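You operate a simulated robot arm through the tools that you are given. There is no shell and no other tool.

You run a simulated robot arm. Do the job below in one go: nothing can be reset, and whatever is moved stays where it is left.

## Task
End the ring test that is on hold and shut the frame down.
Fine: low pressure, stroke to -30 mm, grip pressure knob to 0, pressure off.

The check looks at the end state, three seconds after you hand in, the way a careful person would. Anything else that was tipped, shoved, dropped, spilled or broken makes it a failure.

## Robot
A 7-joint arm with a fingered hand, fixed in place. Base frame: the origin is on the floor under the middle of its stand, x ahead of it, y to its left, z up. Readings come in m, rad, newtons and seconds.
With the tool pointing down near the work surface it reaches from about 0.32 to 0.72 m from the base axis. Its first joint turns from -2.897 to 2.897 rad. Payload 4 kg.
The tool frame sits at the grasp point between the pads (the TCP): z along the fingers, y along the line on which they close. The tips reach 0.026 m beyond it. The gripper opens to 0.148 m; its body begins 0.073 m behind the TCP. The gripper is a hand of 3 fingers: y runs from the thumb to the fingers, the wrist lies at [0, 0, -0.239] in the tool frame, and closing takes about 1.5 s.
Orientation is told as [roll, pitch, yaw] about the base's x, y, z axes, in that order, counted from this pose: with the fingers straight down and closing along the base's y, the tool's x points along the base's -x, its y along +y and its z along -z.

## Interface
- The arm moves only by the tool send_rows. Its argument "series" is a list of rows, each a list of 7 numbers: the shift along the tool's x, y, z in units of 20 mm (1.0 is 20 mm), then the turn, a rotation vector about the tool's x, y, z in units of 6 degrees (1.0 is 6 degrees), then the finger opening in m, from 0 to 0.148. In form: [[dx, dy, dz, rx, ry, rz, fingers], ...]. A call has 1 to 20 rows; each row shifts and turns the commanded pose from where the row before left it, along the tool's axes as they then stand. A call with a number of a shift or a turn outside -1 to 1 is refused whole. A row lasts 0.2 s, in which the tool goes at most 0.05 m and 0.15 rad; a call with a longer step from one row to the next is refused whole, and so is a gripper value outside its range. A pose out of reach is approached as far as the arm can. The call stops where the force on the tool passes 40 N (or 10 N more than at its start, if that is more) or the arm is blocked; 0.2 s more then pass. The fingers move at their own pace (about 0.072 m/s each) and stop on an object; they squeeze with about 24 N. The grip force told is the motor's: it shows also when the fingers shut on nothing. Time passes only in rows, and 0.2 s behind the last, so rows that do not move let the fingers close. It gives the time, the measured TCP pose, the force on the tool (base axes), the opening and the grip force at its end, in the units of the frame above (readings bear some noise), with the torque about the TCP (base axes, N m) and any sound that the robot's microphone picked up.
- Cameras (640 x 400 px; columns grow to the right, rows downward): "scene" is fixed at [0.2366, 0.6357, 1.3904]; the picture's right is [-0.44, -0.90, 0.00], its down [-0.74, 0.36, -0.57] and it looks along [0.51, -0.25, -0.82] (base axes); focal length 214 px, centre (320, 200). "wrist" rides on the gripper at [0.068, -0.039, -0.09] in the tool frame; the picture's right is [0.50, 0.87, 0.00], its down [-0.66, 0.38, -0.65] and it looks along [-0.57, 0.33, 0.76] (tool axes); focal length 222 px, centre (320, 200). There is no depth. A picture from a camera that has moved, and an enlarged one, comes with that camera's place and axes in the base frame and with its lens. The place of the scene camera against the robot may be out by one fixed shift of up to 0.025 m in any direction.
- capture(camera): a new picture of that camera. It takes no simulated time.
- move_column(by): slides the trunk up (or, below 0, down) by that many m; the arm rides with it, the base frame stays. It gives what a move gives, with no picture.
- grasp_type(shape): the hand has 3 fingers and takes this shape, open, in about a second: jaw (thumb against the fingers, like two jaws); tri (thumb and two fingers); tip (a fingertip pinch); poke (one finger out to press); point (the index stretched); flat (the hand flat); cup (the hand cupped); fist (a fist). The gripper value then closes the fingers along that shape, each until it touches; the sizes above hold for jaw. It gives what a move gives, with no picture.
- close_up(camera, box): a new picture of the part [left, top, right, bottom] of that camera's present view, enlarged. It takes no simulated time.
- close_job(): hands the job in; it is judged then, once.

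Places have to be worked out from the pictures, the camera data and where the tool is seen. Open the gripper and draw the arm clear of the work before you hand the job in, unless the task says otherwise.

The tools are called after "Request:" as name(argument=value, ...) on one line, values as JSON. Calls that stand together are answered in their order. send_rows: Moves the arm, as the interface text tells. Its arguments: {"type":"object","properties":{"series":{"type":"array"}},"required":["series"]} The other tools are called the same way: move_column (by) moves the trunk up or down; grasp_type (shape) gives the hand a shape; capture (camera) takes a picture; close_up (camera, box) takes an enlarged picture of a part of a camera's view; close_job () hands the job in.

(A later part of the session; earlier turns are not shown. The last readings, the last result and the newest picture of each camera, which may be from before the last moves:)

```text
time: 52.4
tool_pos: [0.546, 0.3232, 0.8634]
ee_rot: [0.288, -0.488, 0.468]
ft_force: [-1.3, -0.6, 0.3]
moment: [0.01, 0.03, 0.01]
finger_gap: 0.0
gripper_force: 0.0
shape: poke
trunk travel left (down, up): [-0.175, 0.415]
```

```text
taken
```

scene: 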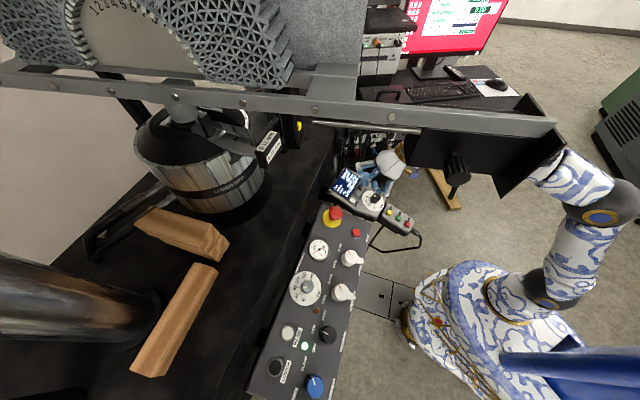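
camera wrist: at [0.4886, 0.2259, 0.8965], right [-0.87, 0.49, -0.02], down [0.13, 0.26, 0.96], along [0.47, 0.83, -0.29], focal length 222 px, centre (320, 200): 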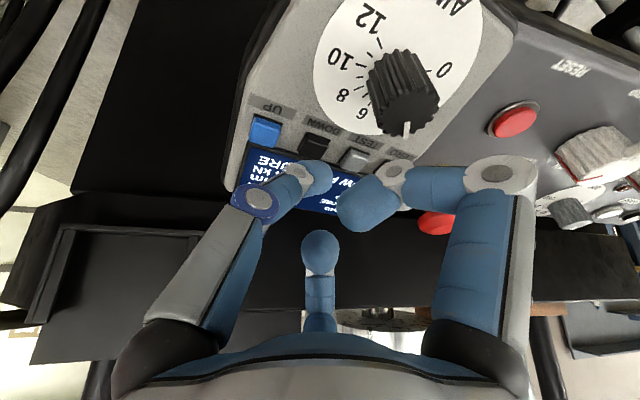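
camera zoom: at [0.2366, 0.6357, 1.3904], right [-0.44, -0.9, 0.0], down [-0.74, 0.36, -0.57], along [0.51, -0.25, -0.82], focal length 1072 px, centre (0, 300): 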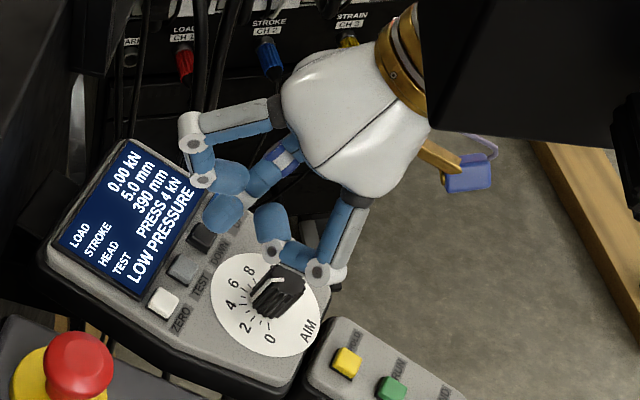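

Clearances look adequate: forearm ~4–5 cm outside the plates, hand clear of AIM. I lower toward DOWN most of the way (13 mm) and check.

Request:
send_rows(series=[[0.045, -0.08, 0.325, 0, 0, 0, 0.148], [0.045, -0.08, 0.325, 0, 0, 0, 0.148], [0, 0, 0, 0, 0, 0, 0.148]])

Request:
close_up(camera="wrist", box=[240, 90, 440, 215])

Request:
close_up(camera="scene", box=[330, 160, 410, 210])

```text
time: 53.2
tool_pos: [0.551, 0.3266, 0.8505]
ee_rot: [0.289, -0.49, 0.469]
ft_force: [0.1, 0.5, 1.5]
moment: [0.02, 0.0, 0.02]
finger_gap: 0.0001
gripper_force: 0.1
shape: poke
trunk travel left (down, up): [-0.175, 0.415]
```

```text
3.20 times, centred on (340, 152) of wrist
camera zoom: at [0.4938, 0.2289, 0.8843], right [-0.87, 0.49, -0.02], down [0.13, 0.26, 0.96], along [0.47, 0.83, -0.29], focal length 711 px, centre (256, 352)
```

zoom: 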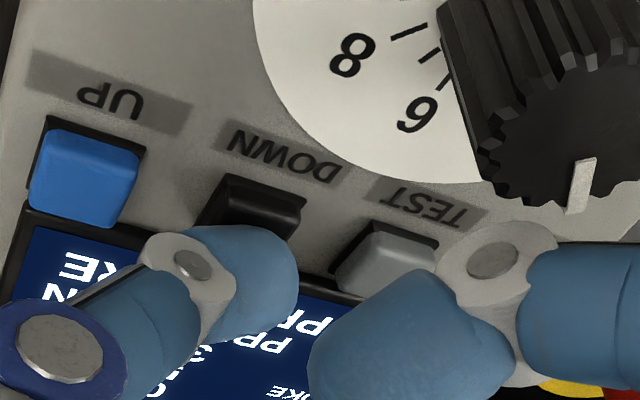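

```text
8.00 times, centred on (370, 185) of scene
camera zoom: at [0.2366, 0.6357, 1.3904], right [-0.44, -0.9, 0.0], down [-0.74, 0.36, -0.57], along [0.51, -0.25, -0.82], focal length 1716 px, centre (-80, 320)
```

zoom: 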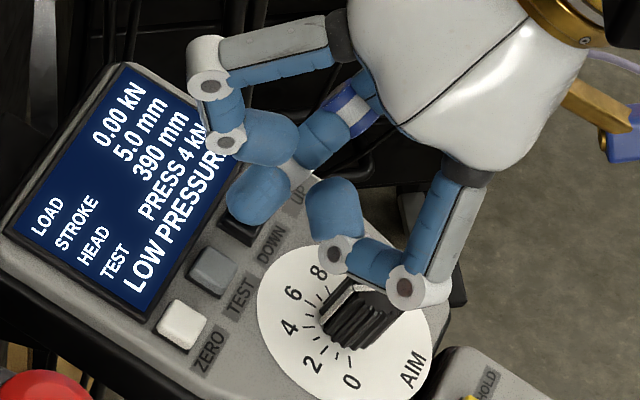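

Tip is right over DOWN. I press a few millimetres and read the display.

Request:
send_rows(series=[[0.03, -0.05, 0.25, 0, 0, 0, 0.148]])

Request:
close_up(camera="scene", box=[330, 160, 410, 210])

```text
time: 53.6
tool_pos: [0.5528, 0.3272, 0.8466]
ee_rot: [0.288, -0.493, 0.468]
ft_force: [-2.1, -2.8, 6.5]
moment: [0.04, 0.04, -0.02]
finger_gap: 0.0002
gripper_force: 0.0
shape: poke
trunk travel left (down, up): [-0.175, 0.415]
heard: click
```

```text
8.00 times, centred on (370, 185) of scene
camera zoom: at [0.2366, 0.6357, 1.3904], right [-0.44, -0.9, 0.0], down [-0.74, 0.36, -0.57], along [0.51, -0.25, -0.82], focal length 1716 px, centre (-80, 320)
```

zoom: 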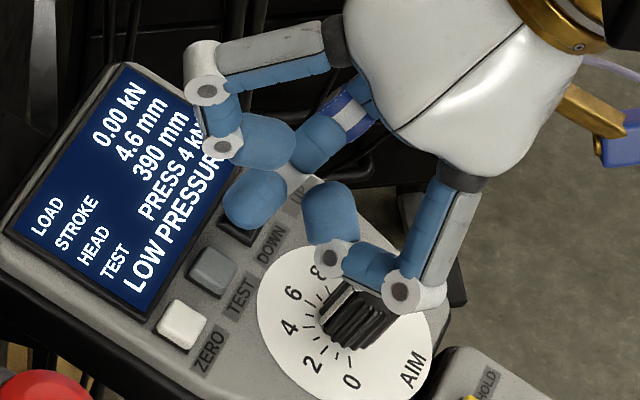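

Click; stroke is going down (4.6). I keep it pressed for 1 s and read the rate.

Request:
send_rows(series=[[0, 0, 0, 0, 0, 0, 0.148], [0, 0, 0, 0, 0, 0, 0.148], [0, 0, 0, 0, 0, 0, 0.148], [0, 0, 0, 0, 0, 0, 0.148]])

Request:
close_up(camera="scene", box=[330, 160, 410, 210])

Request:
capture(camera="scene")

```text
time: 54.6
tool_pos: [0.5508, 0.3275, 0.8468]
ee_rot: [0.29, -0.49, 0.467]
ft_force: [1.5, -4.4, 10.6]
moment: [0.06, -0.04, -0.03]
finger_gap: 0.0002
gripper_force: 0.0
shape: poke
trunk travel left (down, up): [-0.175, 0.415]
```

```text
8.00 times, centred on (370, 185) of scene
camera zoom: at [0.2366, 0.6357, 1.3904], right [-0.44, -0.9, 0.0], down [-0.74, 0.36, -0.57], along [0.51, -0.25, -0.82], focal length 1716 px, centre (-80, 320)
```

zoom: 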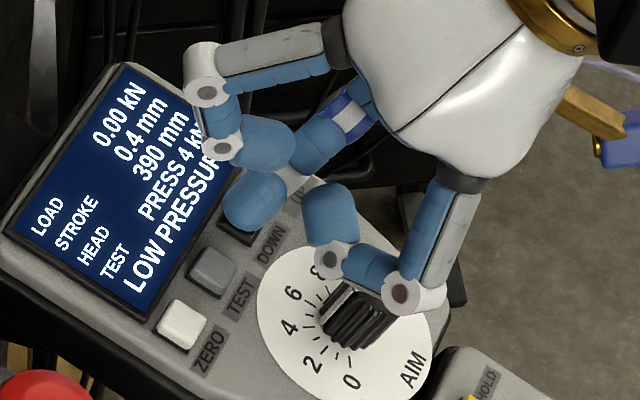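

```text
taken
```

scene: 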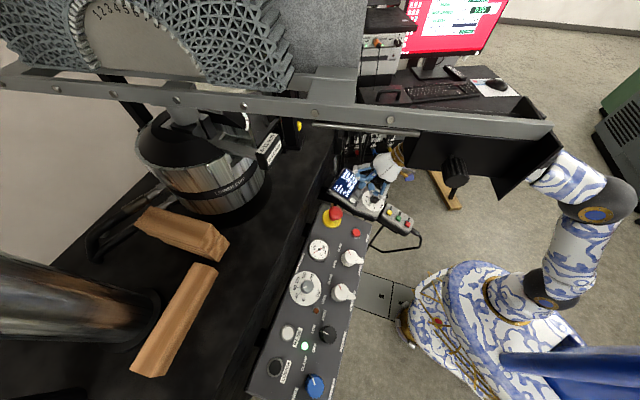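

Rate ≈4.2 mm/s, stroke 0.4 mm. I hold 2 s more, then check the bar versus the arm.

Request:
send_rows(series=[[0, 0, 0, 0, 0, 0, 0.148], [0, 0, 0, 0, 0, 0, 0.148], [0, 0, 0, 0, 0, 0, 0.148], [0, 0, 0, 0, 0, 0, 0.148], [0, 0, 0, 0, 0, 0, 0.148], [0, 0, 0, 0, 0, 0, 0.148], [0, 0, 0, 0, 0, 0, 0.148], [0, 0, 0, 0, 0, 0, 0.148], [0, 0, 0, 0, 0, 0, 0.148]])

Request:
close_up(camera="scene", box=[330, 160, 410, 210])

Request:
capture(camera="scene")

```text
time: 56.6
tool_pos: [0.5513, 0.3287, 0.8476]
ee_rot: [0.287, -0.491, 0.468]
ft_force: [1.7, -3.5, 11.7]
moment: [0.04, -0.06, -0.07]
finger_gap: 0.0
gripper_force: 0.0
shape: poke
trunk travel left (down, up): [-0.175, 0.415]
```

```text
8.00 times, centred on (370, 185) of scene
camera zoom: at [0.2366, 0.6357, 1.3904], right [-0.44, -0.9, 0.0], down [-0.74, 0.36, -0.57], along [0.51, -0.25, -0.82], focal length 1716 px, centre (-80, 320)
```

zoom: 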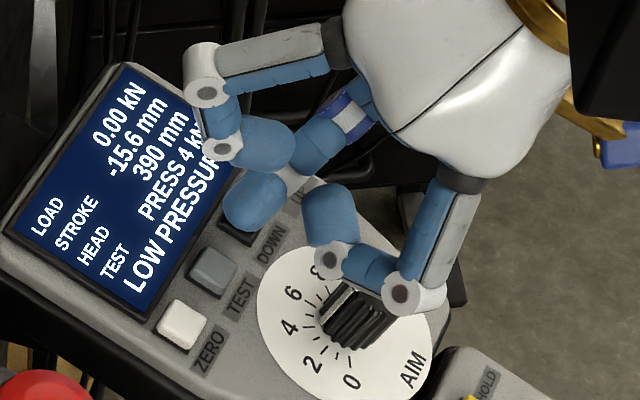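

```text
taken
```

scene: 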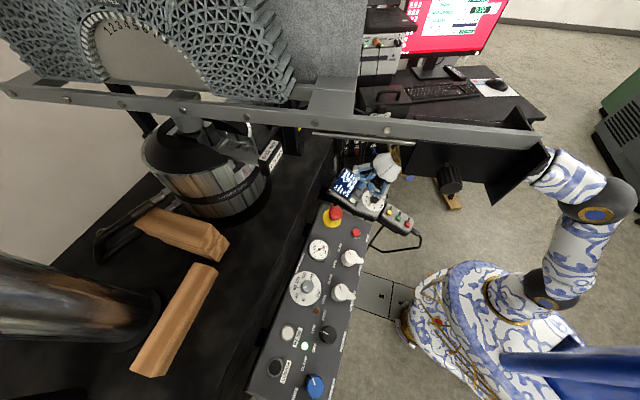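

Stroke −15.6 (about 8 mm/s). I hold 1.0 s more and re-read.

Request:
send_rows(series=[[0, 0, 0, 0, 0, 0, 0.148], [0, 0, 0, 0, 0, 0, 0.148], [0, 0, 0, 0, 0, 0, 0.148], [0, 0, 0, 0, 0, 0, 0.148]])

Request:
close_up(camera="scene", box=[330, 160, 410, 210])

Request:
close_up(camera="scene", box=[400, 100, 640, 250])

```text
time: 57.6
tool_pos: [0.5522, 0.3276, 0.8468]
ee_rot: [0.288, -0.491, 0.468]
ft_force: [1.8, -3.4, 11.8]
moment: [0.05, -0.07, -0.05]
finger_gap: 0.0
gripper_force: 0.1
shape: poke
trunk travel left (down, up): [-0.175, 0.415]
```

```text
8.00 times, centred on (370, 185) of scene
camera zoom: at [0.2366, 0.6357, 1.3904], right [-0.44, -0.9, 0.0], down [-0.74, 0.36, -0.57], along [0.51, -0.25, -0.82], focal length 1716 px, centre (-80, 320)
```

zoom: 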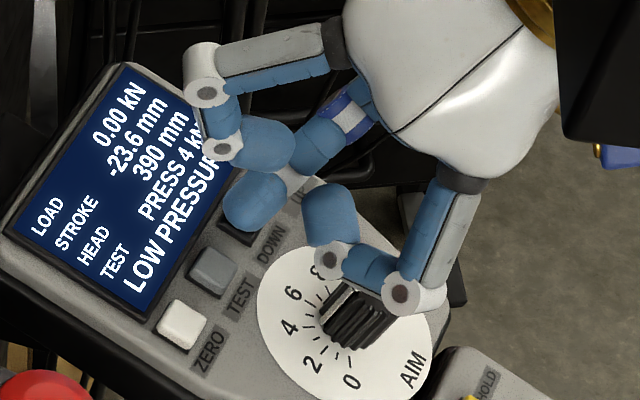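

```text
2.67 times, centred on (520, 175) of scene
camera zoom: at [0.2366, 0.6357, 1.3904], right [-0.44, -0.9, 0.0], down [-0.74, 0.36, -0.57], along [0.51, -0.25, -0.82], focal length 572 px, centre (-213, 267)
```

zoom: 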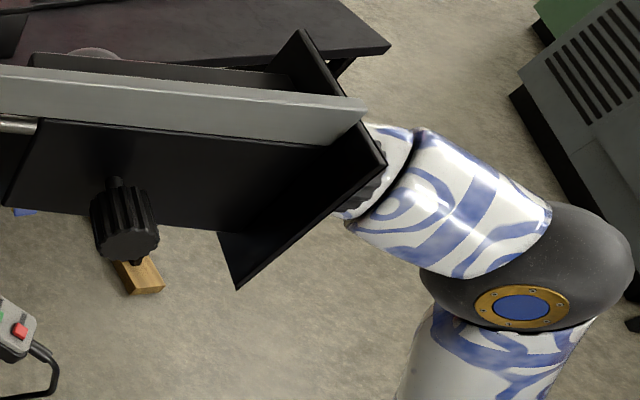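

Stroke −23.6. Since the jog ramps up slowly it may also coast, so I release now and see where it stops, then finish with short taps.

Request:
send_rows(series=[[-0.05, 0.09, -0.4, 0, 0, 0, 0.148], [0, 0, 0, 0, 0, 0, 0.148], [0, 0, 0, 0, 0, 0, 0.148], [0, 0, 0, 0, 0, 0, 0.148]])

Request:
close_up(camera="scene", box=[330, 160, 410, 210])

```text
time: 58.6
tool_pos: [0.5489, 0.3248, 0.8542]
ee_rot: [0.289, -0.488, 0.47]
ft_force: [0.8, 0.1, 0.3]
moment: [0.02, -0.01, -0.04]
finger_gap: 0.0001
gripper_force: 0.0
shape: poke
trunk travel left (down, up): [-0.175, 0.415]
```

```text
8.00 times, centred on (370, 185) of scene
camera zoom: at [0.2366, 0.6357, 1.3904], right [-0.44, -0.9, 0.0], down [-0.74, 0.36, -0.57], along [0.51, -0.25, -0.82], focal length 1716 px, centre (-80, 320)
```

zoom: 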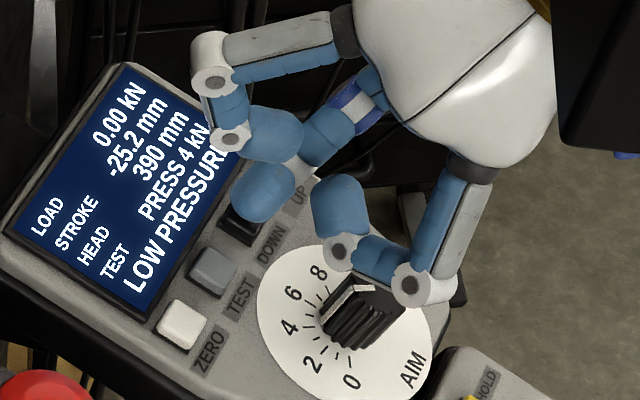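

It stopped at −25.2 without coasting (about 0.2 s release lag; slow ~4 mm/s for the first second). I press again and hold briefly.

Request:
send_rows(series=[[0.05, -0.09, 0.4, 0, 0, 0, 0.148]])

Request:
close_up(camera="scene", box=[330, 160, 410, 210])

```text
time: 59.0
tool_pos: [0.5522, 0.328, 0.8468]
ee_rot: [0.289, -0.493, 0.466]
ft_force: [-1.9, -2.9, 6.1]
moment: [-0.02, -0.01, 0.01]
finger_gap: 0.0002
gripper_force: 0.0
shape: poke
trunk travel left (down, up): [-0.175, 0.415]
heard: click
```

```text
8.00 times, centred on (370, 185) of scene
camera zoom: at [0.2366, 0.6357, 1.3904], right [-0.44, -0.9, 0.0], down [-0.74, 0.36, -0.57], along [0.51, -0.25, -0.82], focal length 1716 px, centre (-80, 320)
```

zoom: 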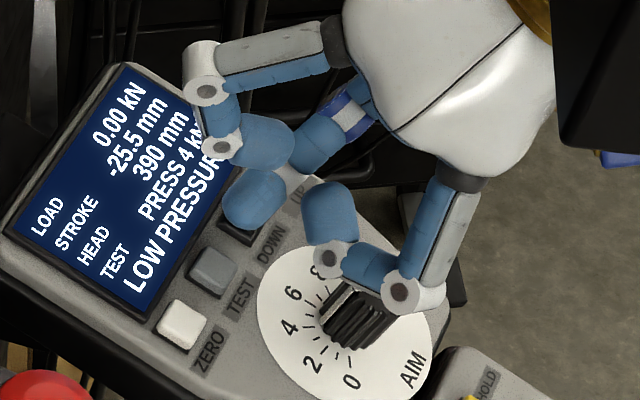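

−25.5 mm. I hold 0.6 s more.

Request:
send_rows(series=[[0, 0, 0, 0, 0, 0, 0.148], [0, 0, 0, 0, 0, 0, 0.148]])

Request:
close_up(camera="scene", box=[330, 160, 410, 210])

```text
time: 59.6
tool_pos: [0.5525, 0.3275, 0.8475]
ee_rot: [0.288, -0.492, 0.469]
ft_force: [0.0, -3.6, 7.4]
moment: [-0.01, -0.04, -0.02]
finger_gap: 0.0001
gripper_force: 0.1
shape: poke
trunk travel left (down, up): [-0.175, 0.415]
```

```text
8.00 times, centred on (370, 185) of scene
camera zoom: at [0.2366, 0.6357, 1.3904], right [-0.44, -0.9, 0.0], down [-0.74, 0.36, -0.57], along [0.51, -0.25, -0.82], focal length 1716 px, centre (-80, 320)
```

zoom: 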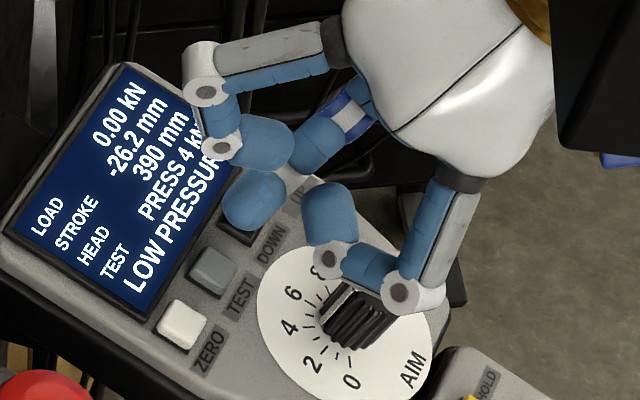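

It creeps ~1.2 mm/s at first and then speeds up, so short taps give fine control. I release now and read.

Request:
send_rows(series=[[-0.05, 0.09, -0.4, 0, 0, 0, 0.148], [0, 0, 0, 0, 0, 0, 0.148]])

Request:
close_up(camera="scene", box=[330, 160, 410, 210])

```text
time: 60.2
tool_pos: [0.5488, 0.3259, 0.8528]
ee_rot: [0.289, -0.489, 0.469]
ft_force: [0.9, 0.7, 0.4]
moment: [-0.01, 0.02, -0.01]
finger_gap: 0.0
gripper_force: 0.1
shape: poke
trunk travel left (down, up): [-0.175, 0.415]
```

```text
8.00 times, centred on (370, 185) of scene
camera zoom: at [0.2366, 0.6357, 1.3904], right [-0.44, -0.9, 0.0], down [-0.74, 0.36, -0.57], along [0.51, -0.25, -0.82], focal length 1716 px, centre (-80, 320)
```

zoom: 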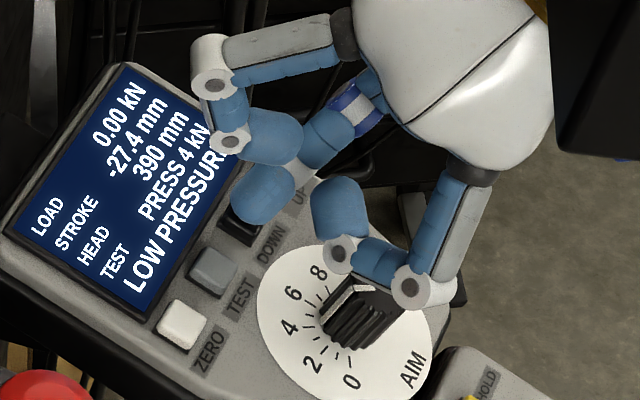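

−27.4 mm, as expected. I repeat the same tap (worth ≈2.2 mm).

Request:
send_rows(series=[[0.05, -0.09, 0.4, 0, 0, 0, 0.148]])

Request:
send_rows(series=[[0, 0, 0, 0, 0, 0, 0.148], [0, 0, 0, 0, 0, 0, 0.148]])

Request:
send_rows(series=[[-0.05, 0.09, -0.4, 0, 0, 0, 0.148], [0, 0, 0, 0, 0, 0, 0.148]])

Request:
close_up(camera="scene", box=[330, 160, 410, 210])

```text
time: 60.6
tool_pos: [0.5509, 0.3281, 0.8453]
ee_rot: [0.288, -0.491, 0.469]
ft_force: [-1.1, -4.0, 10.2]
moment: [0.05, 0.02, 0.02]
finger_gap: 0.0
gripper_force: 0.0
shape: poke
trunk travel left (down, up): [-0.175, 0.415]
heard: click
```

```text
time: 61.2
tool_pos: [0.5514, 0.3286, 0.845]
ee_rot: [0.289, -0.492, 0.469]
ft_force: [2.8, -2.6, 12.9]
moment: [0.07, -0.02, 0.01]
finger_gap: 0.0001
gripper_force: 0.0
shape: poke
trunk travel left (down, up): [-0.175, 0.415]
```

```text
time: 61.8
tool_pos: [0.5482, 0.3253, 0.8531]
ee_rot: [0.288, -0.488, 0.47]
ft_force: [-0.6, -0.1, -0.4]
moment: [-0.01, 0.02, -0.01]
finger_gap: 0.0
gripper_force: 0.0
shape: poke
trunk travel left (down, up): [-0.175, 0.415]
```

```text
8.00 times, centred on (370, 185) of scene
camera zoom: at [0.2366, 0.6357, 1.3904], right [-0.44, -0.9, 0.0], down [-0.74, 0.36, -0.57], along [0.51, -0.25, -0.82], focal length 1716 px, centre (-80, 320)
```

zoom: 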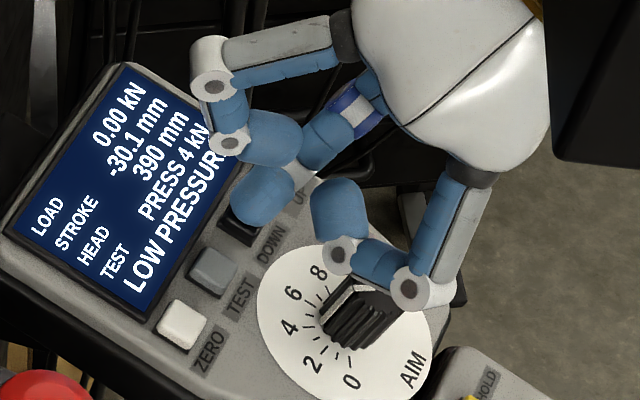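

Stroke reads −30.1 mm. I lift off and retreat along the approach path, well away from the pendant and the lowered bar.

Request:
send_rows(series=[[-0.28, 0.16, -0.5, 0, 0, 0, 0.148], [-0.28, 0.16, -0.5, 0, 0, 0, 0.148], [0.647, -0.355, -0.587, 0, 0, 0, 0.148], [0.647, -0.355, -0.587, 0, 0, 0, 0.148], [0.647, -0.355, -0.587, 0, 0, 0, 0.148], [0.647, -0.355, -0.587, 0, 0, 0, 0.148], [0.647, -0.355, -0.587, 0, 0, 0, 0.148], [0.647, -0.355, -0.587, 0, 0, 0, 0.148]])

Request:
capture(camera="scene")

Request:
close_up(camera="scene", box=[320, 160, 400, 210])

```text
time: 63.6
tool_pos: [0.4926, 0.2276, 0.8894]
ee_rot: [0.288, -0.49, 0.47]
ft_force: [0.0, 0.3, 1.0]
moment: [-0.01, -0.03, -0.05]
finger_gap: 0.0
gripper_force: 0.0
shape: poke
trunk travel left (down, up): [-0.175, 0.415]
```

```text
taken
```

scene: 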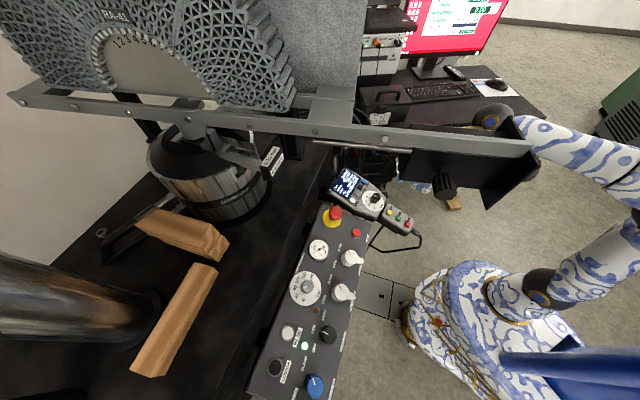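

```text
8.00 times, centred on (360, 185) of scene
camera zoom: at [0.2366, 0.6357, 1.3904], right [-0.44, -0.9, 0.0], down [-0.74, 0.36, -0.57], along [0.51, -0.25, -0.82], focal length 1716 px, centre (0, 320)
```

zoom: 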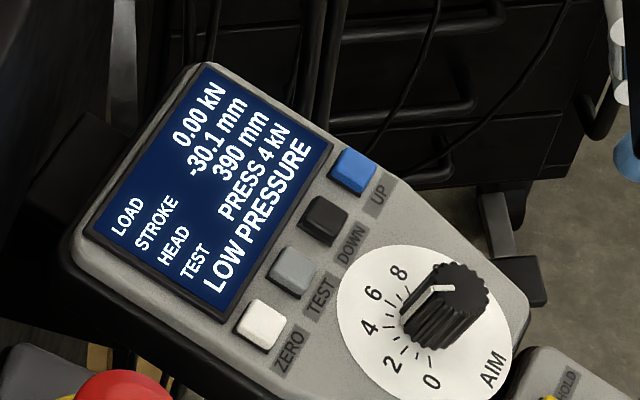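

Stroke holds at −30.1 and AIM is untouched. I continue the retreat to the −y side.

Request:
send_rows(series=[[0.647, -0.355, -0.587, 0, 0, 0, 0.148], [0.647, -0.355, -0.587, 0, 0, 0, 0.148], [0.647, -0.355, -0.587, 0, 0, 0, 0.148], [0.647, -0.355, -0.587, 0, 0, 0, 0.148], [0.647, -0.355, -0.587, 0, 0, 0, 0.148], [0.647, -0.355, -0.587, 0, 0, 0, 0.148], [0.647, -0.355, -0.587, 0, 0, 0, 0.148], [0.647, -0.355, -0.587, 0, 0, 0, 0.148], [0, 0, 0, 0.5, 0.866, 0, 0.148], [0, 0, 0, 0.5, 0.866, 0, 0.148]])

Request:
capture(camera="wrist")

Request:
capture(camera="scene")

```text
time: 65.8
tool_pos: [0.4161, 0.1006, 0.9044]
ee_rot: [0.167, -0.31, 0.514]
ft_force: [-0.8, 0.3, 0.0]
moment: [0.0, -0.01, 0.03]
finger_gap: 0.0
gripper_force: 0.1
shape: poke
trunk travel left (down, up): [-0.175, 0.415]
```

```text
taken
camera wrist: at [0.3636, 0.0118, 0.9608], right [-0.87, 0.49, -0.02], down [0.22, 0.43, 0.87], along [0.43, 0.76, -0.49], focal length 222 px, centre (320, 200)
```

wrist: 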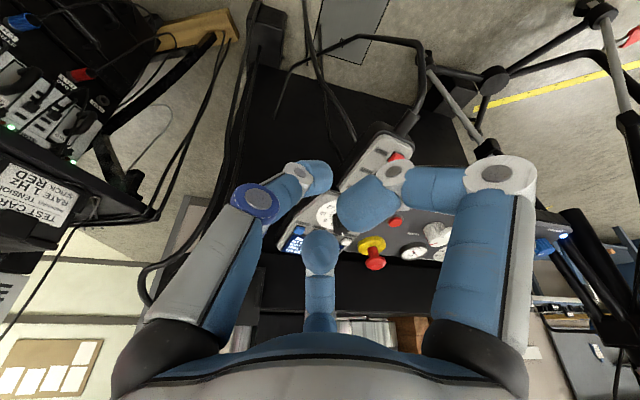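

```text
taken
```

scene: 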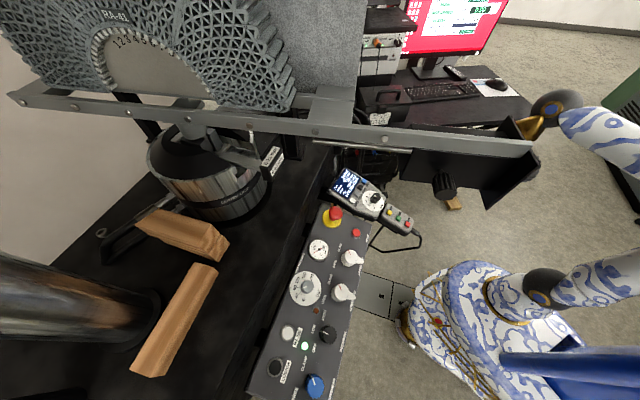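

Clear. I move over to the robot's left-front (0.22, 0.17, 0.86) along a low path, then switch to the jaw shape and re-orient for the grip-pressure knob.

Request:
send_rows(series=[[0.664, 0.691, 0.128, 0, 0, 0, 0.148], [0.664, 0.691, 0.128, 0, 0, 0, 0.148], [0.664, 0.691, 0.128, 0, 0, 0, 0.148], [0.664, 0.691, 0.128, 0, 0, 0, 0.148], [0.664, 0.691, 0.128, 0, 0, 0, 0.148], [0.664, 0.691, 0.128, 0, 0, 0, 0.148], [0.664, 0.691, 0.128, 0, 0, 0, 0.148], [0.664, 0.691, 0.128, 0, 0, 0, 0.148], [0.664, 0.691, 0.128, 0, 0, 0, 0.148], [0.664, 0.691, 0.128, 0, 0, 0, 0.148], [0.664, 0.691, 0.128, 0, 0, 0, 0.148]])

Request:
grasp_type(shape="jaw")

Request:
send_rows(series=[[0, 0, 0, 0.227, -0.131, 0.703, 0.06], [0, 0, 0, 0.227, -0.131, 0.703, 0.06], [0, 0, 0, 0.227, -0.131, 0.703, 0.06], [0, 0, 0, 0, 0, 1, 0.06], [0, 0, 0, 0, 0, 1, 0.06], [0, 0, 0, 0, 0, 0, 0.06]])

Request:
capture(camera="wrist")

Request:
capture(camera="scene")

```text
time: 68.2
tool_pos: [0.2377, 0.1736, 0.8212]
ee_rot: [0.173, -0.158, 0.507]
ft_force: [-0.3, 0.2, -0.1]
moment: [0.02, 0.01, 0.0]
finger_gap: 0.0001
gripper_force: 0.1
shape: poke
trunk travel left (down, up): [-0.175, 0.415]
stopped in row 11: the arm was blocked; the commanded pose is now the measured one
```

```text
time: 69.1
tool_pos: [0.2391, 0.1725, 0.8222]
ee_rot: [0.174, -0.157, 0.506]
ft_force: [0.0, 0.2, 0.2]
moment: [0.0, -0.02, 0.0]
finger_gap: 0.1481
gripper_force: 0.1
shape: jaw
trunk travel left (down, up): [-0.175, 0.415]
```

```text
time: 70.5
tool_pos: [0.2389, 0.1757, 0.815]
ee_rot: [0.161, -0.11, 0.08]
ft_force: [-0.2, -0.2, -0.1]
moment: [-0.01, -0.03, -0.01]
finger_gap: 0.0604
gripper_force: 0.1
shape: jaw
trunk travel left (down, up): [-0.175, 0.415]
```

```text
taken
camera wrist: at [0.1665, 0.1188, 0.8896], right [-0.58, 0.81, 0.08], down [0.55, 0.31, 0.77], along [0.6, 0.49, -0.63], focal length 222 px, centre (320, 200)
```

wrist: 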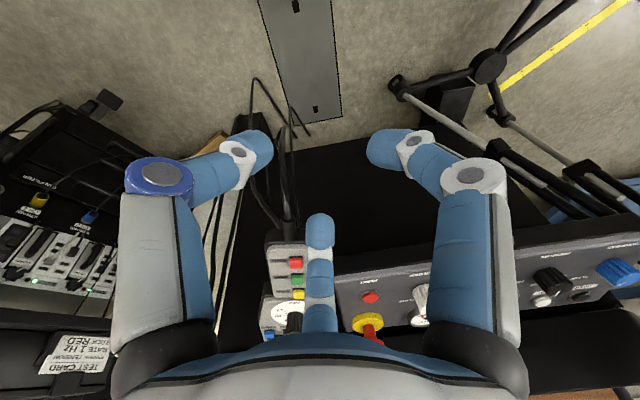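

```text
taken
```

scene: 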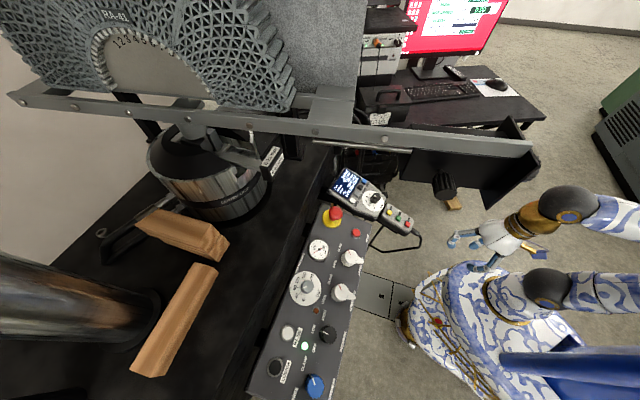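

The arm hit its inner reach limit there (no contact force), leaving a slightly smaller tilt. I move on toward (0.19, 0.31, 0.83), which is farther from the base and clear of the plate.

Request:
send_rows(series=[[0.229, 0.868, 0.021, 0, 0, 0, 0.06], [0.229, 0.868, 0.021, 0, 0, 0, 0.06], [0.229, 0.868, 0.021, 0, 0, 0, 0.06], [0.229, 0.868, 0.021, 0, 0, 0, 0.06], [0.229, 0.868, 0.021, 0, 0, 0, 0.06], [0.229, 0.868, 0.021, 0, 0, 0, 0.06], [0.229, 0.868, 0.021, 0, 0, 0, 0.06], [0.229, 0.868, 0.021, 0, 0, 0, 0.06]])

Request:
capture(camera="scene")

Request:
capture(camera="wrist")

```text
time: 72.3
tool_pos: [0.1898, 0.3073, 0.8372]
ee_rot: [0.17, -0.132, 0.07]
ft_force: [-0.2, 0.3, 0.0]
moment: [0.02, 0.02, 0.01]
finger_gap: 0.0604
gripper_force: 0.0
shape: jaw
trunk travel left (down, up): [-0.175, 0.415]
```

```text
taken
```

scene: 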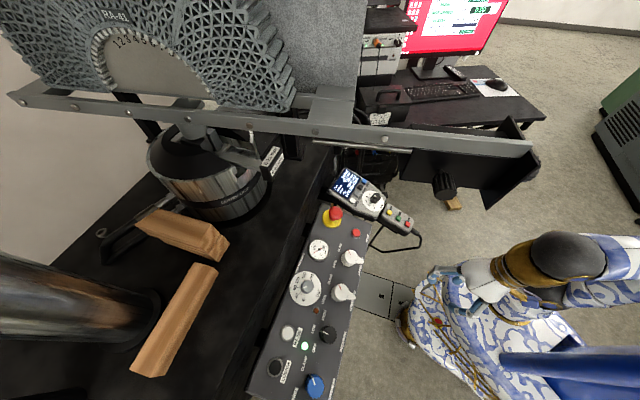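

```text
taken
camera wrist: at [0.1146, 0.2501, 0.909], right [-0.57, 0.82, 0.08], down [0.54, 0.3, 0.79], along [0.62, 0.49, -0.61], focal length 222 px, centre (320, 200)
```

wrist: 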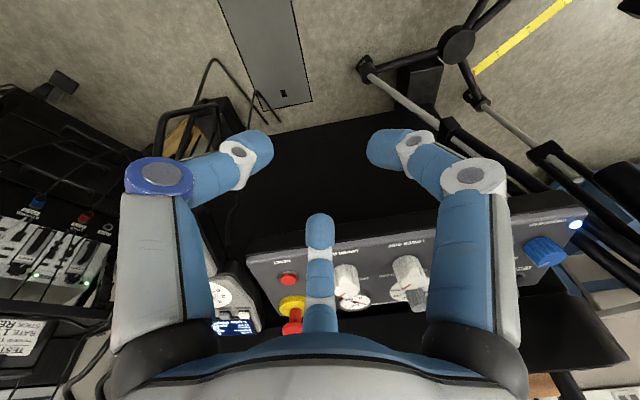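

I move further left to (0.15, 0.42, 0.86) and restore the 20° tilt normal to the panel, then raise the trunk a little for reach.

Request:
send_rows(series=[[0.208, 0.851, -0.051, 0, 0, 0, 0.06], [0.208, 0.851, -0.051, 0, 0, 0, 0.06], [0.208, 0.851, -0.051, 0, 0, 0, 0.06], [0.208, 0.851, -0.051, 0, 0, 0, 0.06], [0.208, 0.851, -0.051, 0, 0, 0, 0.06], [0.208, 0.851, -0.051, 0, 0, 0, 0.06], [0.208, 0.851, -0.051, 0, 0, 0, 0.06], [0, 0, 0, -0.294, -0.6, 0, 0.06], [0, 0, 0, -0.294, -0.6, 0, 0.06], [0, 0, 0, 0, 0, 0, 0.06]])

Request:
move_column(by=0.08)

Request:
capture(camera="wrist")

Request:
capture(camera="scene")

```text
time: 74.5
tool_pos: [0.1492, 0.423, 0.8611]
ee_rot: [0.237, -0.257, 0.044]
ft_force: [-0.3, -0.4, -0.7]
moment: [0.03, -0.04, -0.03]
finger_gap: 0.0602
gripper_force: 0.1
shape: jaw
trunk travel left (down, up): [-0.175, 0.415]
```

```text
time: 75.7
tool_pos: [0.1505, 0.4217, 0.9411]
ee_rot: [0.236, -0.259, 0.045]
ft_force: [-0.5, 0.1, 0.9]
moment: [0.0, -0.01, 0.02]
finger_gap: 0.0604
gripper_force: 0.1
shape: jaw
trunk travel left (down, up): [-0.255, 0.335]
```

```text
taken
camera wrist: at [0.0664, 0.3605, 0.9987], right [-0.57, 0.82, 0.07], down [0.44, 0.23, 0.87], along [0.69, 0.53, -0.49], focal length 222 px, centre (320, 200)
```

wrist: 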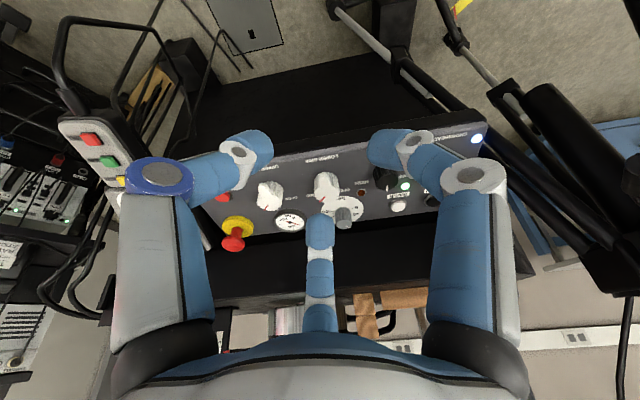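

```text
taken
```

scene: 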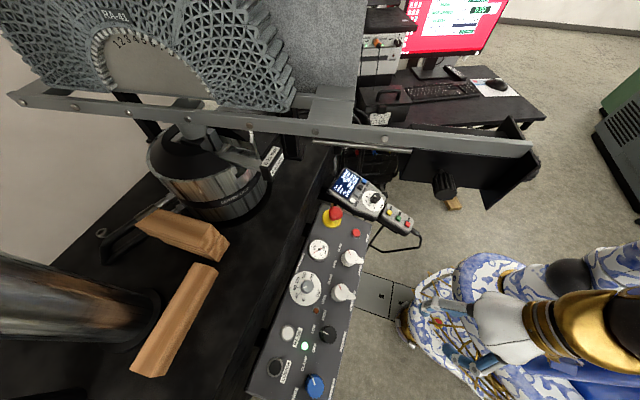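

I approach the grip-pressure knob (top ≈ (0.344, 0.623, 0.837)) from above-front, stopping partway for a check.

Request:
send_rows(series=[[-0.565, 0.51, 0.479, 0, 0, 0, 0.06], [-0.565, 0.51, 0.479, 0, 0, 0, 0.06], [-0.565, 0.51, 0.479, 0, 0, 0, 0.06], [-0.565, 0.51, 0.479, 0, 0, 0, 0.06], [-0.565, 0.51, 0.479, 0, 0, 0, 0.06], [-0.565, 0.51, 0.479, 0, 0, 0, 0.06], [-0.565, 0.51, 0.479, 0, 0, 0, 0.06], [-0.565, 0.51, 0.479, 0, 0, 0, 0.06], [-0.565, 0.51, 0.479, 0, 0, 0, 0.06], [-0.565, 0.51, 0.479, 0, 0, 0, 0.06], [-0.565, 0.51, 0.479, 0, 0, 0, 0.06]])

Request:
capture(camera="wrist")

Request:
capture(camera="scene")

```text
time: 78.1
tool_pos: [0.2845, 0.5605, 0.8966]
ee_rot: [0.234, -0.257, 0.044]
ft_force: [-0.7, 0.3, -0.6]
moment: [-0.03, -0.01, -0.01]
finger_gap: 0.0602
gripper_force: 0.0
shape: jaw
trunk travel left (down, up): [-0.255, 0.335]
```

```text
taken
camera wrist: at [0.2, 0.5002, 0.955], right [-0.57, 0.82, 0.07], down [0.44, 0.23, 0.87], along [0.69, 0.53, -0.49], focal length 222 px, centre (320, 200)
```

wrist: 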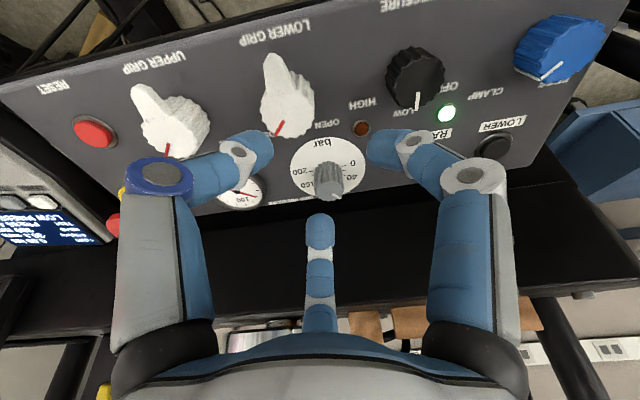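

```text
taken
```

scene: 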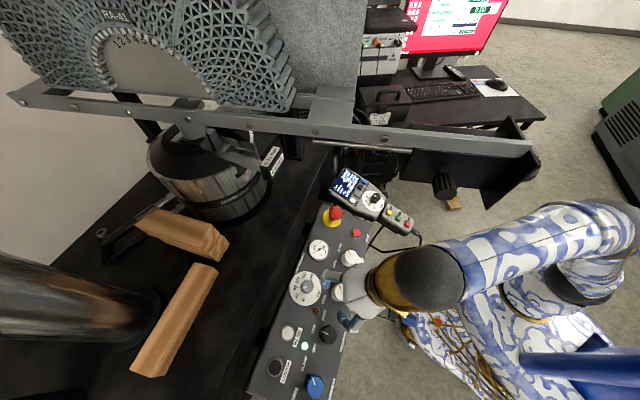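

I zoom in to refine the knob position before going on.

Request:
close_up(camera="wrist", box=[260, 120, 400, 207])

Request:
close_up(camera="scene", box=[400, 130, 640, 280])

```text
4.57 times, centred on (330, 164) of wrist
camera zoom: at [0.2, 0.5002, 0.955], right [-0.57, 0.82, 0.07], down [0.44, 0.23, 0.87], along [0.69, 0.53, -0.49], focal length 1015 px, centre (274, 367)
```

zoom: 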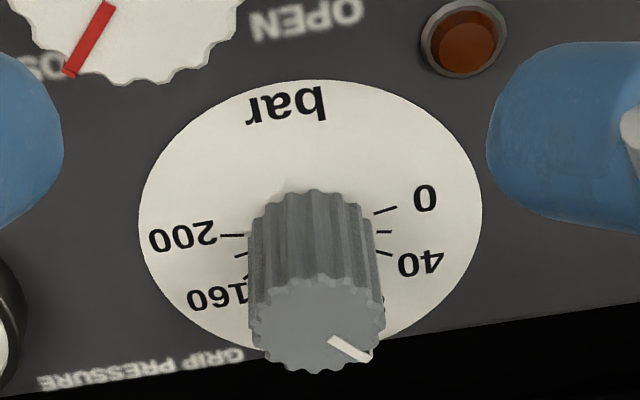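

```text
2.67 times, centred on (520, 205) of scene
camera zoom: at [0.2366, 0.6357, 1.3904], right [-0.44, -0.9, 0.0], down [-0.74, 0.36, -0.57], along [0.51, -0.25, -0.82], focal length 572 px, centre (-213, 187)
```

zoom: 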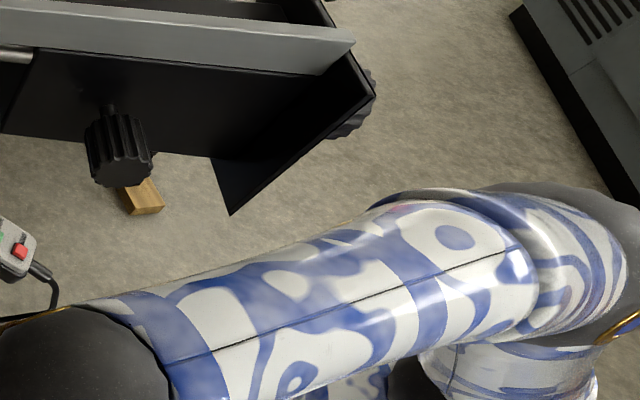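

Knob top refines to ≈(0.343, 0.622, 0.839), ~30 mm diameter. To keep the forearm well below the bar, I lower the trunk 3 cm and finish the approach with a panel-parallel move.

Request:
move_column(by=-0.03)

Request:
send_rows(series=[[-0.654, 0.596, 0.139, 0, 0, 0, 0.06], [-0.654, 0.596, 0.139, 0, 0, 0, 0.06], [-0.654, 0.596, 0.139, 0, 0, 0, 0.06], [-0.654, 0.596, 0.139, 0, 0, 0, 0.06], [0, 0, 0, 0, 0, 0, 0.06]])

Request:
capture(camera="wrist")

Request:
capture(camera="scene")

```text
time: 78.8
tool_pos: [0.2833, 0.5619, 0.8661]
ee_rot: [0.235, -0.258, 0.043]
ft_force: [-0.1, 0.1, -0.3]
moment: [-0.01, 0.01, -0.02]
finger_gap: 0.06
gripper_force: 0.0
shape: jaw
trunk travel left (down, up): [-0.225, 0.365]
```

```text
time: 80.0
tool_pos: [0.3258, 0.6047, 0.8774]
ee_rot: [0.235, -0.257, 0.044]
ft_force: [0.0, -0.5, -0.2]
moment: [-0.02, 0.0, 0.02]
finger_gap: 0.0602
gripper_force: 0.0
shape: jaw
out of reach, approached as far as the arm can: row 4
trunk travel left (down, up): [-0.225, 0.365]
```

```text
taken
camera wrist: at [0.2428, 0.5435, 0.9358], right [-0.57, 0.82, 0.07], down [0.44, 0.23, 0.87], along [0.69, 0.53, -0.49], focal length 222 px, centre (320, 200)
```

wrist: 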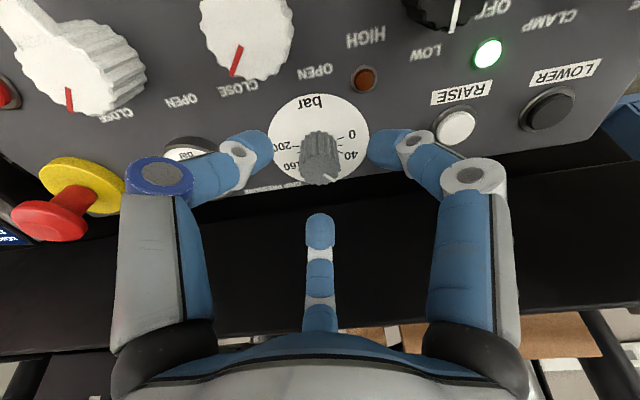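

```text
taken
```

scene: 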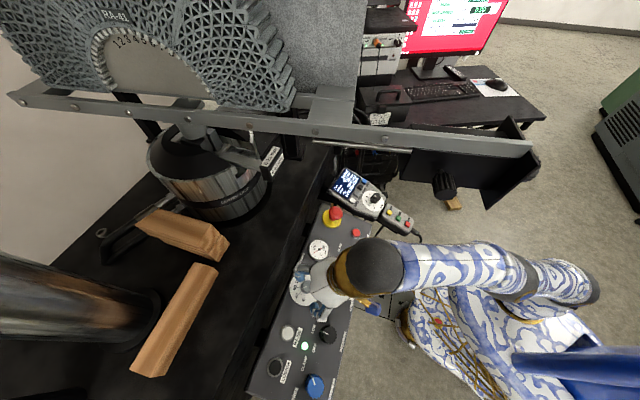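

The arm is at full stretch here, so I raise the trunk by 6 cm and will lower the hand with the arm instead; the forearm keeps ~40 px clearance from the plate in the picture.

Request:
move_column(by=0.06)

Request:
capture(camera="scene")

Request:
capture(camera="wrist")

```text
time: 81.0
tool_pos: [0.3279, 0.6056, 0.9385]
ee_rot: [0.238, -0.256, 0.044]
ft_force: [0.6, 0.9, -0.7]
moment: [0.0, -0.03, -0.02]
finger_gap: 0.0604
gripper_force: 0.1
shape: jaw
trunk travel left (down, up): [-0.285, 0.305]
```

```text
taken
```

scene: 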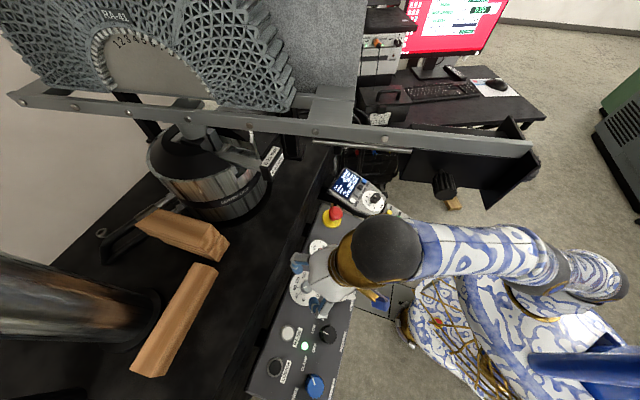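

```text
taken
camera wrist: at [0.2429, 0.5437, 0.9959], right [-0.57, 0.82, 0.07], down [0.44, 0.23, 0.87], along [0.69, 0.53, -0.49], focal length 222 px, centre (320, 200)
```

wrist: 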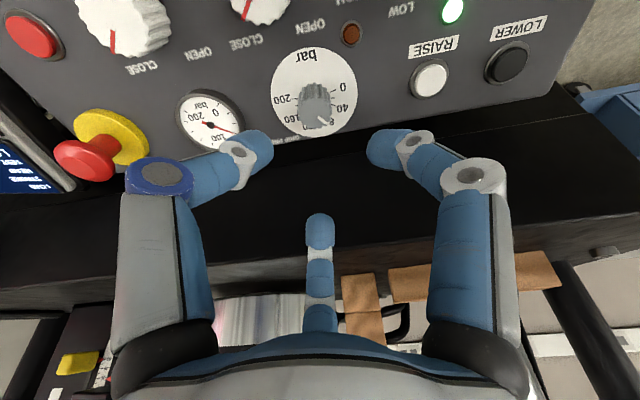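

I zoom in once more for the knob position and the gauge reading.

Request:
close_up(camera="wrist", box=[250, 40, 378, 120])

Request:
close_up(camera="wrist", box=[160, 70, 288, 150])

```text
5.00 times, centred on (314, 80) of wrist
camera zoom: at [0.2429, 0.5437, 0.9959], right [-0.57, 0.82, 0.07], down [0.44, 0.23, 0.87], along [0.69, 0.53, -0.49], focal length 1111 px, centre (350, 800)
```

zoom: 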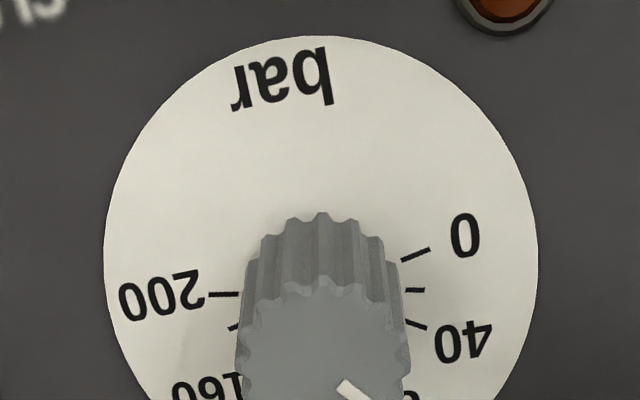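

```text
5.00 times, centred on (224, 110) of wrist
camera zoom: at [0.2429, 0.5437, 0.9959], right [-0.57, 0.82, 0.07], down [0.44, 0.23, 0.87], along [0.69, 0.53, -0.49], focal length 1111 px, centre (800, 650)
```

zoom: 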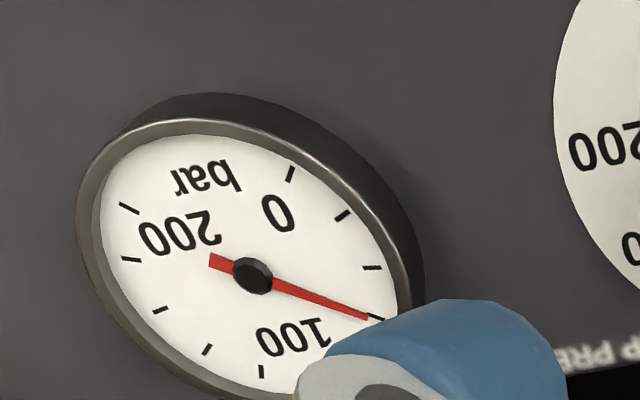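

Gauge and knob both read ≈60 bar. Knob top ≈(0.341, 0.621, 0.842). I descend to a hover 4.5 cm above the grasp height.

Request:
send_rows(series=[[0.172, -0.112, 0.84, 0, 0, 0, 0.06], [0.172, -0.112, 0.84, 0, 0, 0, 0.06], [0.172, -0.112, 0.84, 0, 0, 0, 0.06], [0, 0, 0, 0, 0, 0, 0.06]])

Request:
capture(camera="wrist")

Request:
close_up(camera="wrist", box=[240, 110, 400, 210])

Request:
capture(camera="scene")

```text
time: 82.0
tool_pos: [0.3298, 0.6109, 0.885]
ee_rot: [0.237, -0.257, 0.044]
ft_force: [-1.0, 0.3, -0.4]
moment: [-0.05, 0.01, 0.01]
finger_gap: 0.0602
gripper_force: 0.1
shape: jaw
trunk travel left (down, up): [-0.285, 0.305]
```

```text
taken
camera wrist: at [0.2453, 0.5497, 0.9428], right [-0.57, 0.82, 0.07], down [0.44, 0.23, 0.87], along [0.69, 0.53, -0.49], focal length 222 px, centre (320, 200)
```

wrist: 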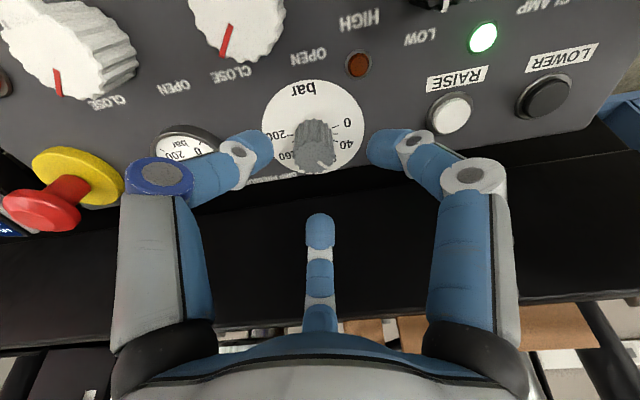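

```text
4.00 times, centred on (320, 160) of wrist
camera zoom: at [0.2453, 0.5497, 0.9428], right [-0.57, 0.82, 0.07], down [0.44, 0.23, 0.87], along [0.69, 0.53, -0.49], focal length 888 px, centre (320, 360)
```

zoom: 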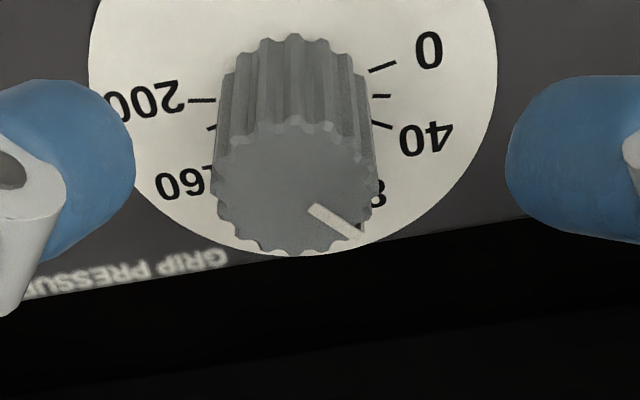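

```text
taken
```

scene: 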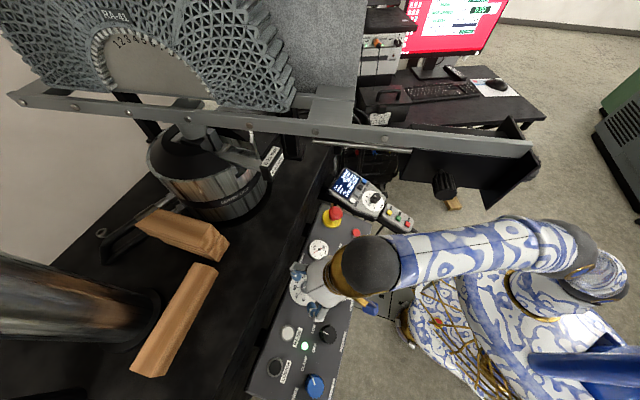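

Knob is nearly centred; I correct (−1, −4) mm and descend 40 mm around it.

Request:
send_rows(series=[[-0.05, -0.215, 0, 0, 0, 0, 0.06], [0, 0, 0.4, 0, 0, 0, 0.06], [0, 0, 0.4, 0, 0, 0, 0.06], [0, 0, 0.4, 0, 0, 0, 0.06], [0, 0, 0.4, 0, 0, 0, 0.06]])

Request:
close_up(camera="wrist", box=[240, 110, 400, 210])

Request:
capture(camera="wrist")

```text
time: 83.2
tool_pos: [0.3405, 0.6149, 0.8556]
ee_rot: [0.236, -0.256, 0.044]
ft_force: [0.4, 0.0, -0.1]
moment: [0.01, 0.01, 0.01]
finger_gap: 0.0604
gripper_force: 0.1
shape: jaw
trunk travel left (down, up): [-0.285, 0.305]
```

```text
4.00 times, centred on (320, 160) of wrist
camera zoom: at [0.2561, 0.5534, 0.9127], right [-0.57, 0.82, 0.07], down [0.44, 0.23, 0.87], along [0.69, 0.53, -0.49], focal length 888 px, centre (320, 360)
```

zoom: 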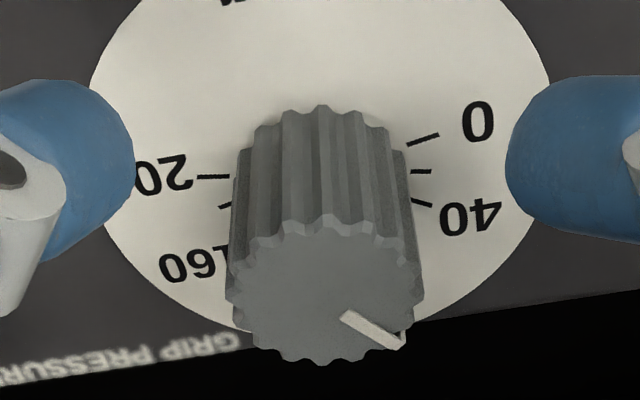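

```text
taken
camera wrist: at [0.2561, 0.5534, 0.9127], right [-0.57, 0.82, 0.07], down [0.44, 0.23, 0.87], along [0.69, 0.53, -0.49], focal length 222 px, centre (320, 200)
```

wrist: 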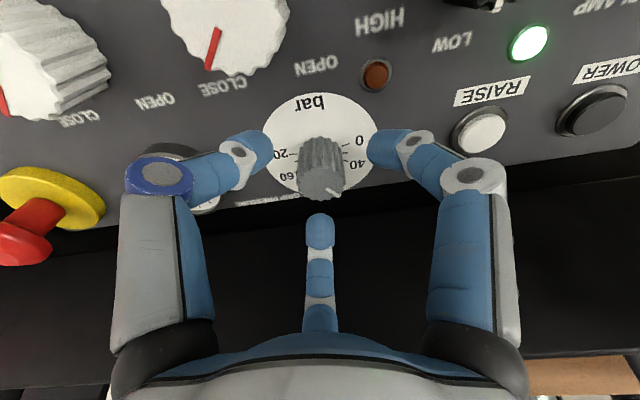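

Centred, no contact. I go 6 mm deeper and close the fingers on the knob.

Request:
send_rows(series=[[0, 0, 0.3, 0, 0, 0, 0.06], [0, 0, 0, 0, 0, 0, 0.045], [0, 0, 0, 0, 0, 0, 0.035], [0, 0, 0, 0, 0, 0, 0.025], [0, 0, 0, 0, 0, 0, 0.01], [0, 0, 0, 0, 0, 0, 0.01], [0, 0, 0, 0, 0, 0, 0.01]])

Request:
close_up(camera="wrist", box=[240, 110, 400, 210])

```text
time: 84.8
tool_pos: [0.3404, 0.6176, 0.8488]
ee_rot: [0.236, -0.255, 0.044]
ft_force: [-0.3, 1.6, -2.7]
moment: [-0.05, 0.02, -0.02]
finger_gap: 0.0239
gripper_force: 24.0
shape: jaw
trunk travel left (down, up): [-0.285, 0.305]
```

```text
4.00 times, centred on (320, 160) of wrist
camera zoom: at [0.2572, 0.5558, 0.9075], right [-0.57, 0.82, 0.07], down [0.44, 0.23, 0.87], along [0.69, 0.53, -0.49], focal length 888 px, centre (320, 360)
```

zoom: 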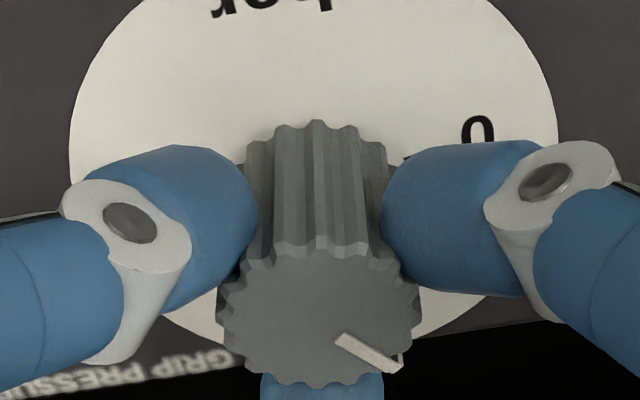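

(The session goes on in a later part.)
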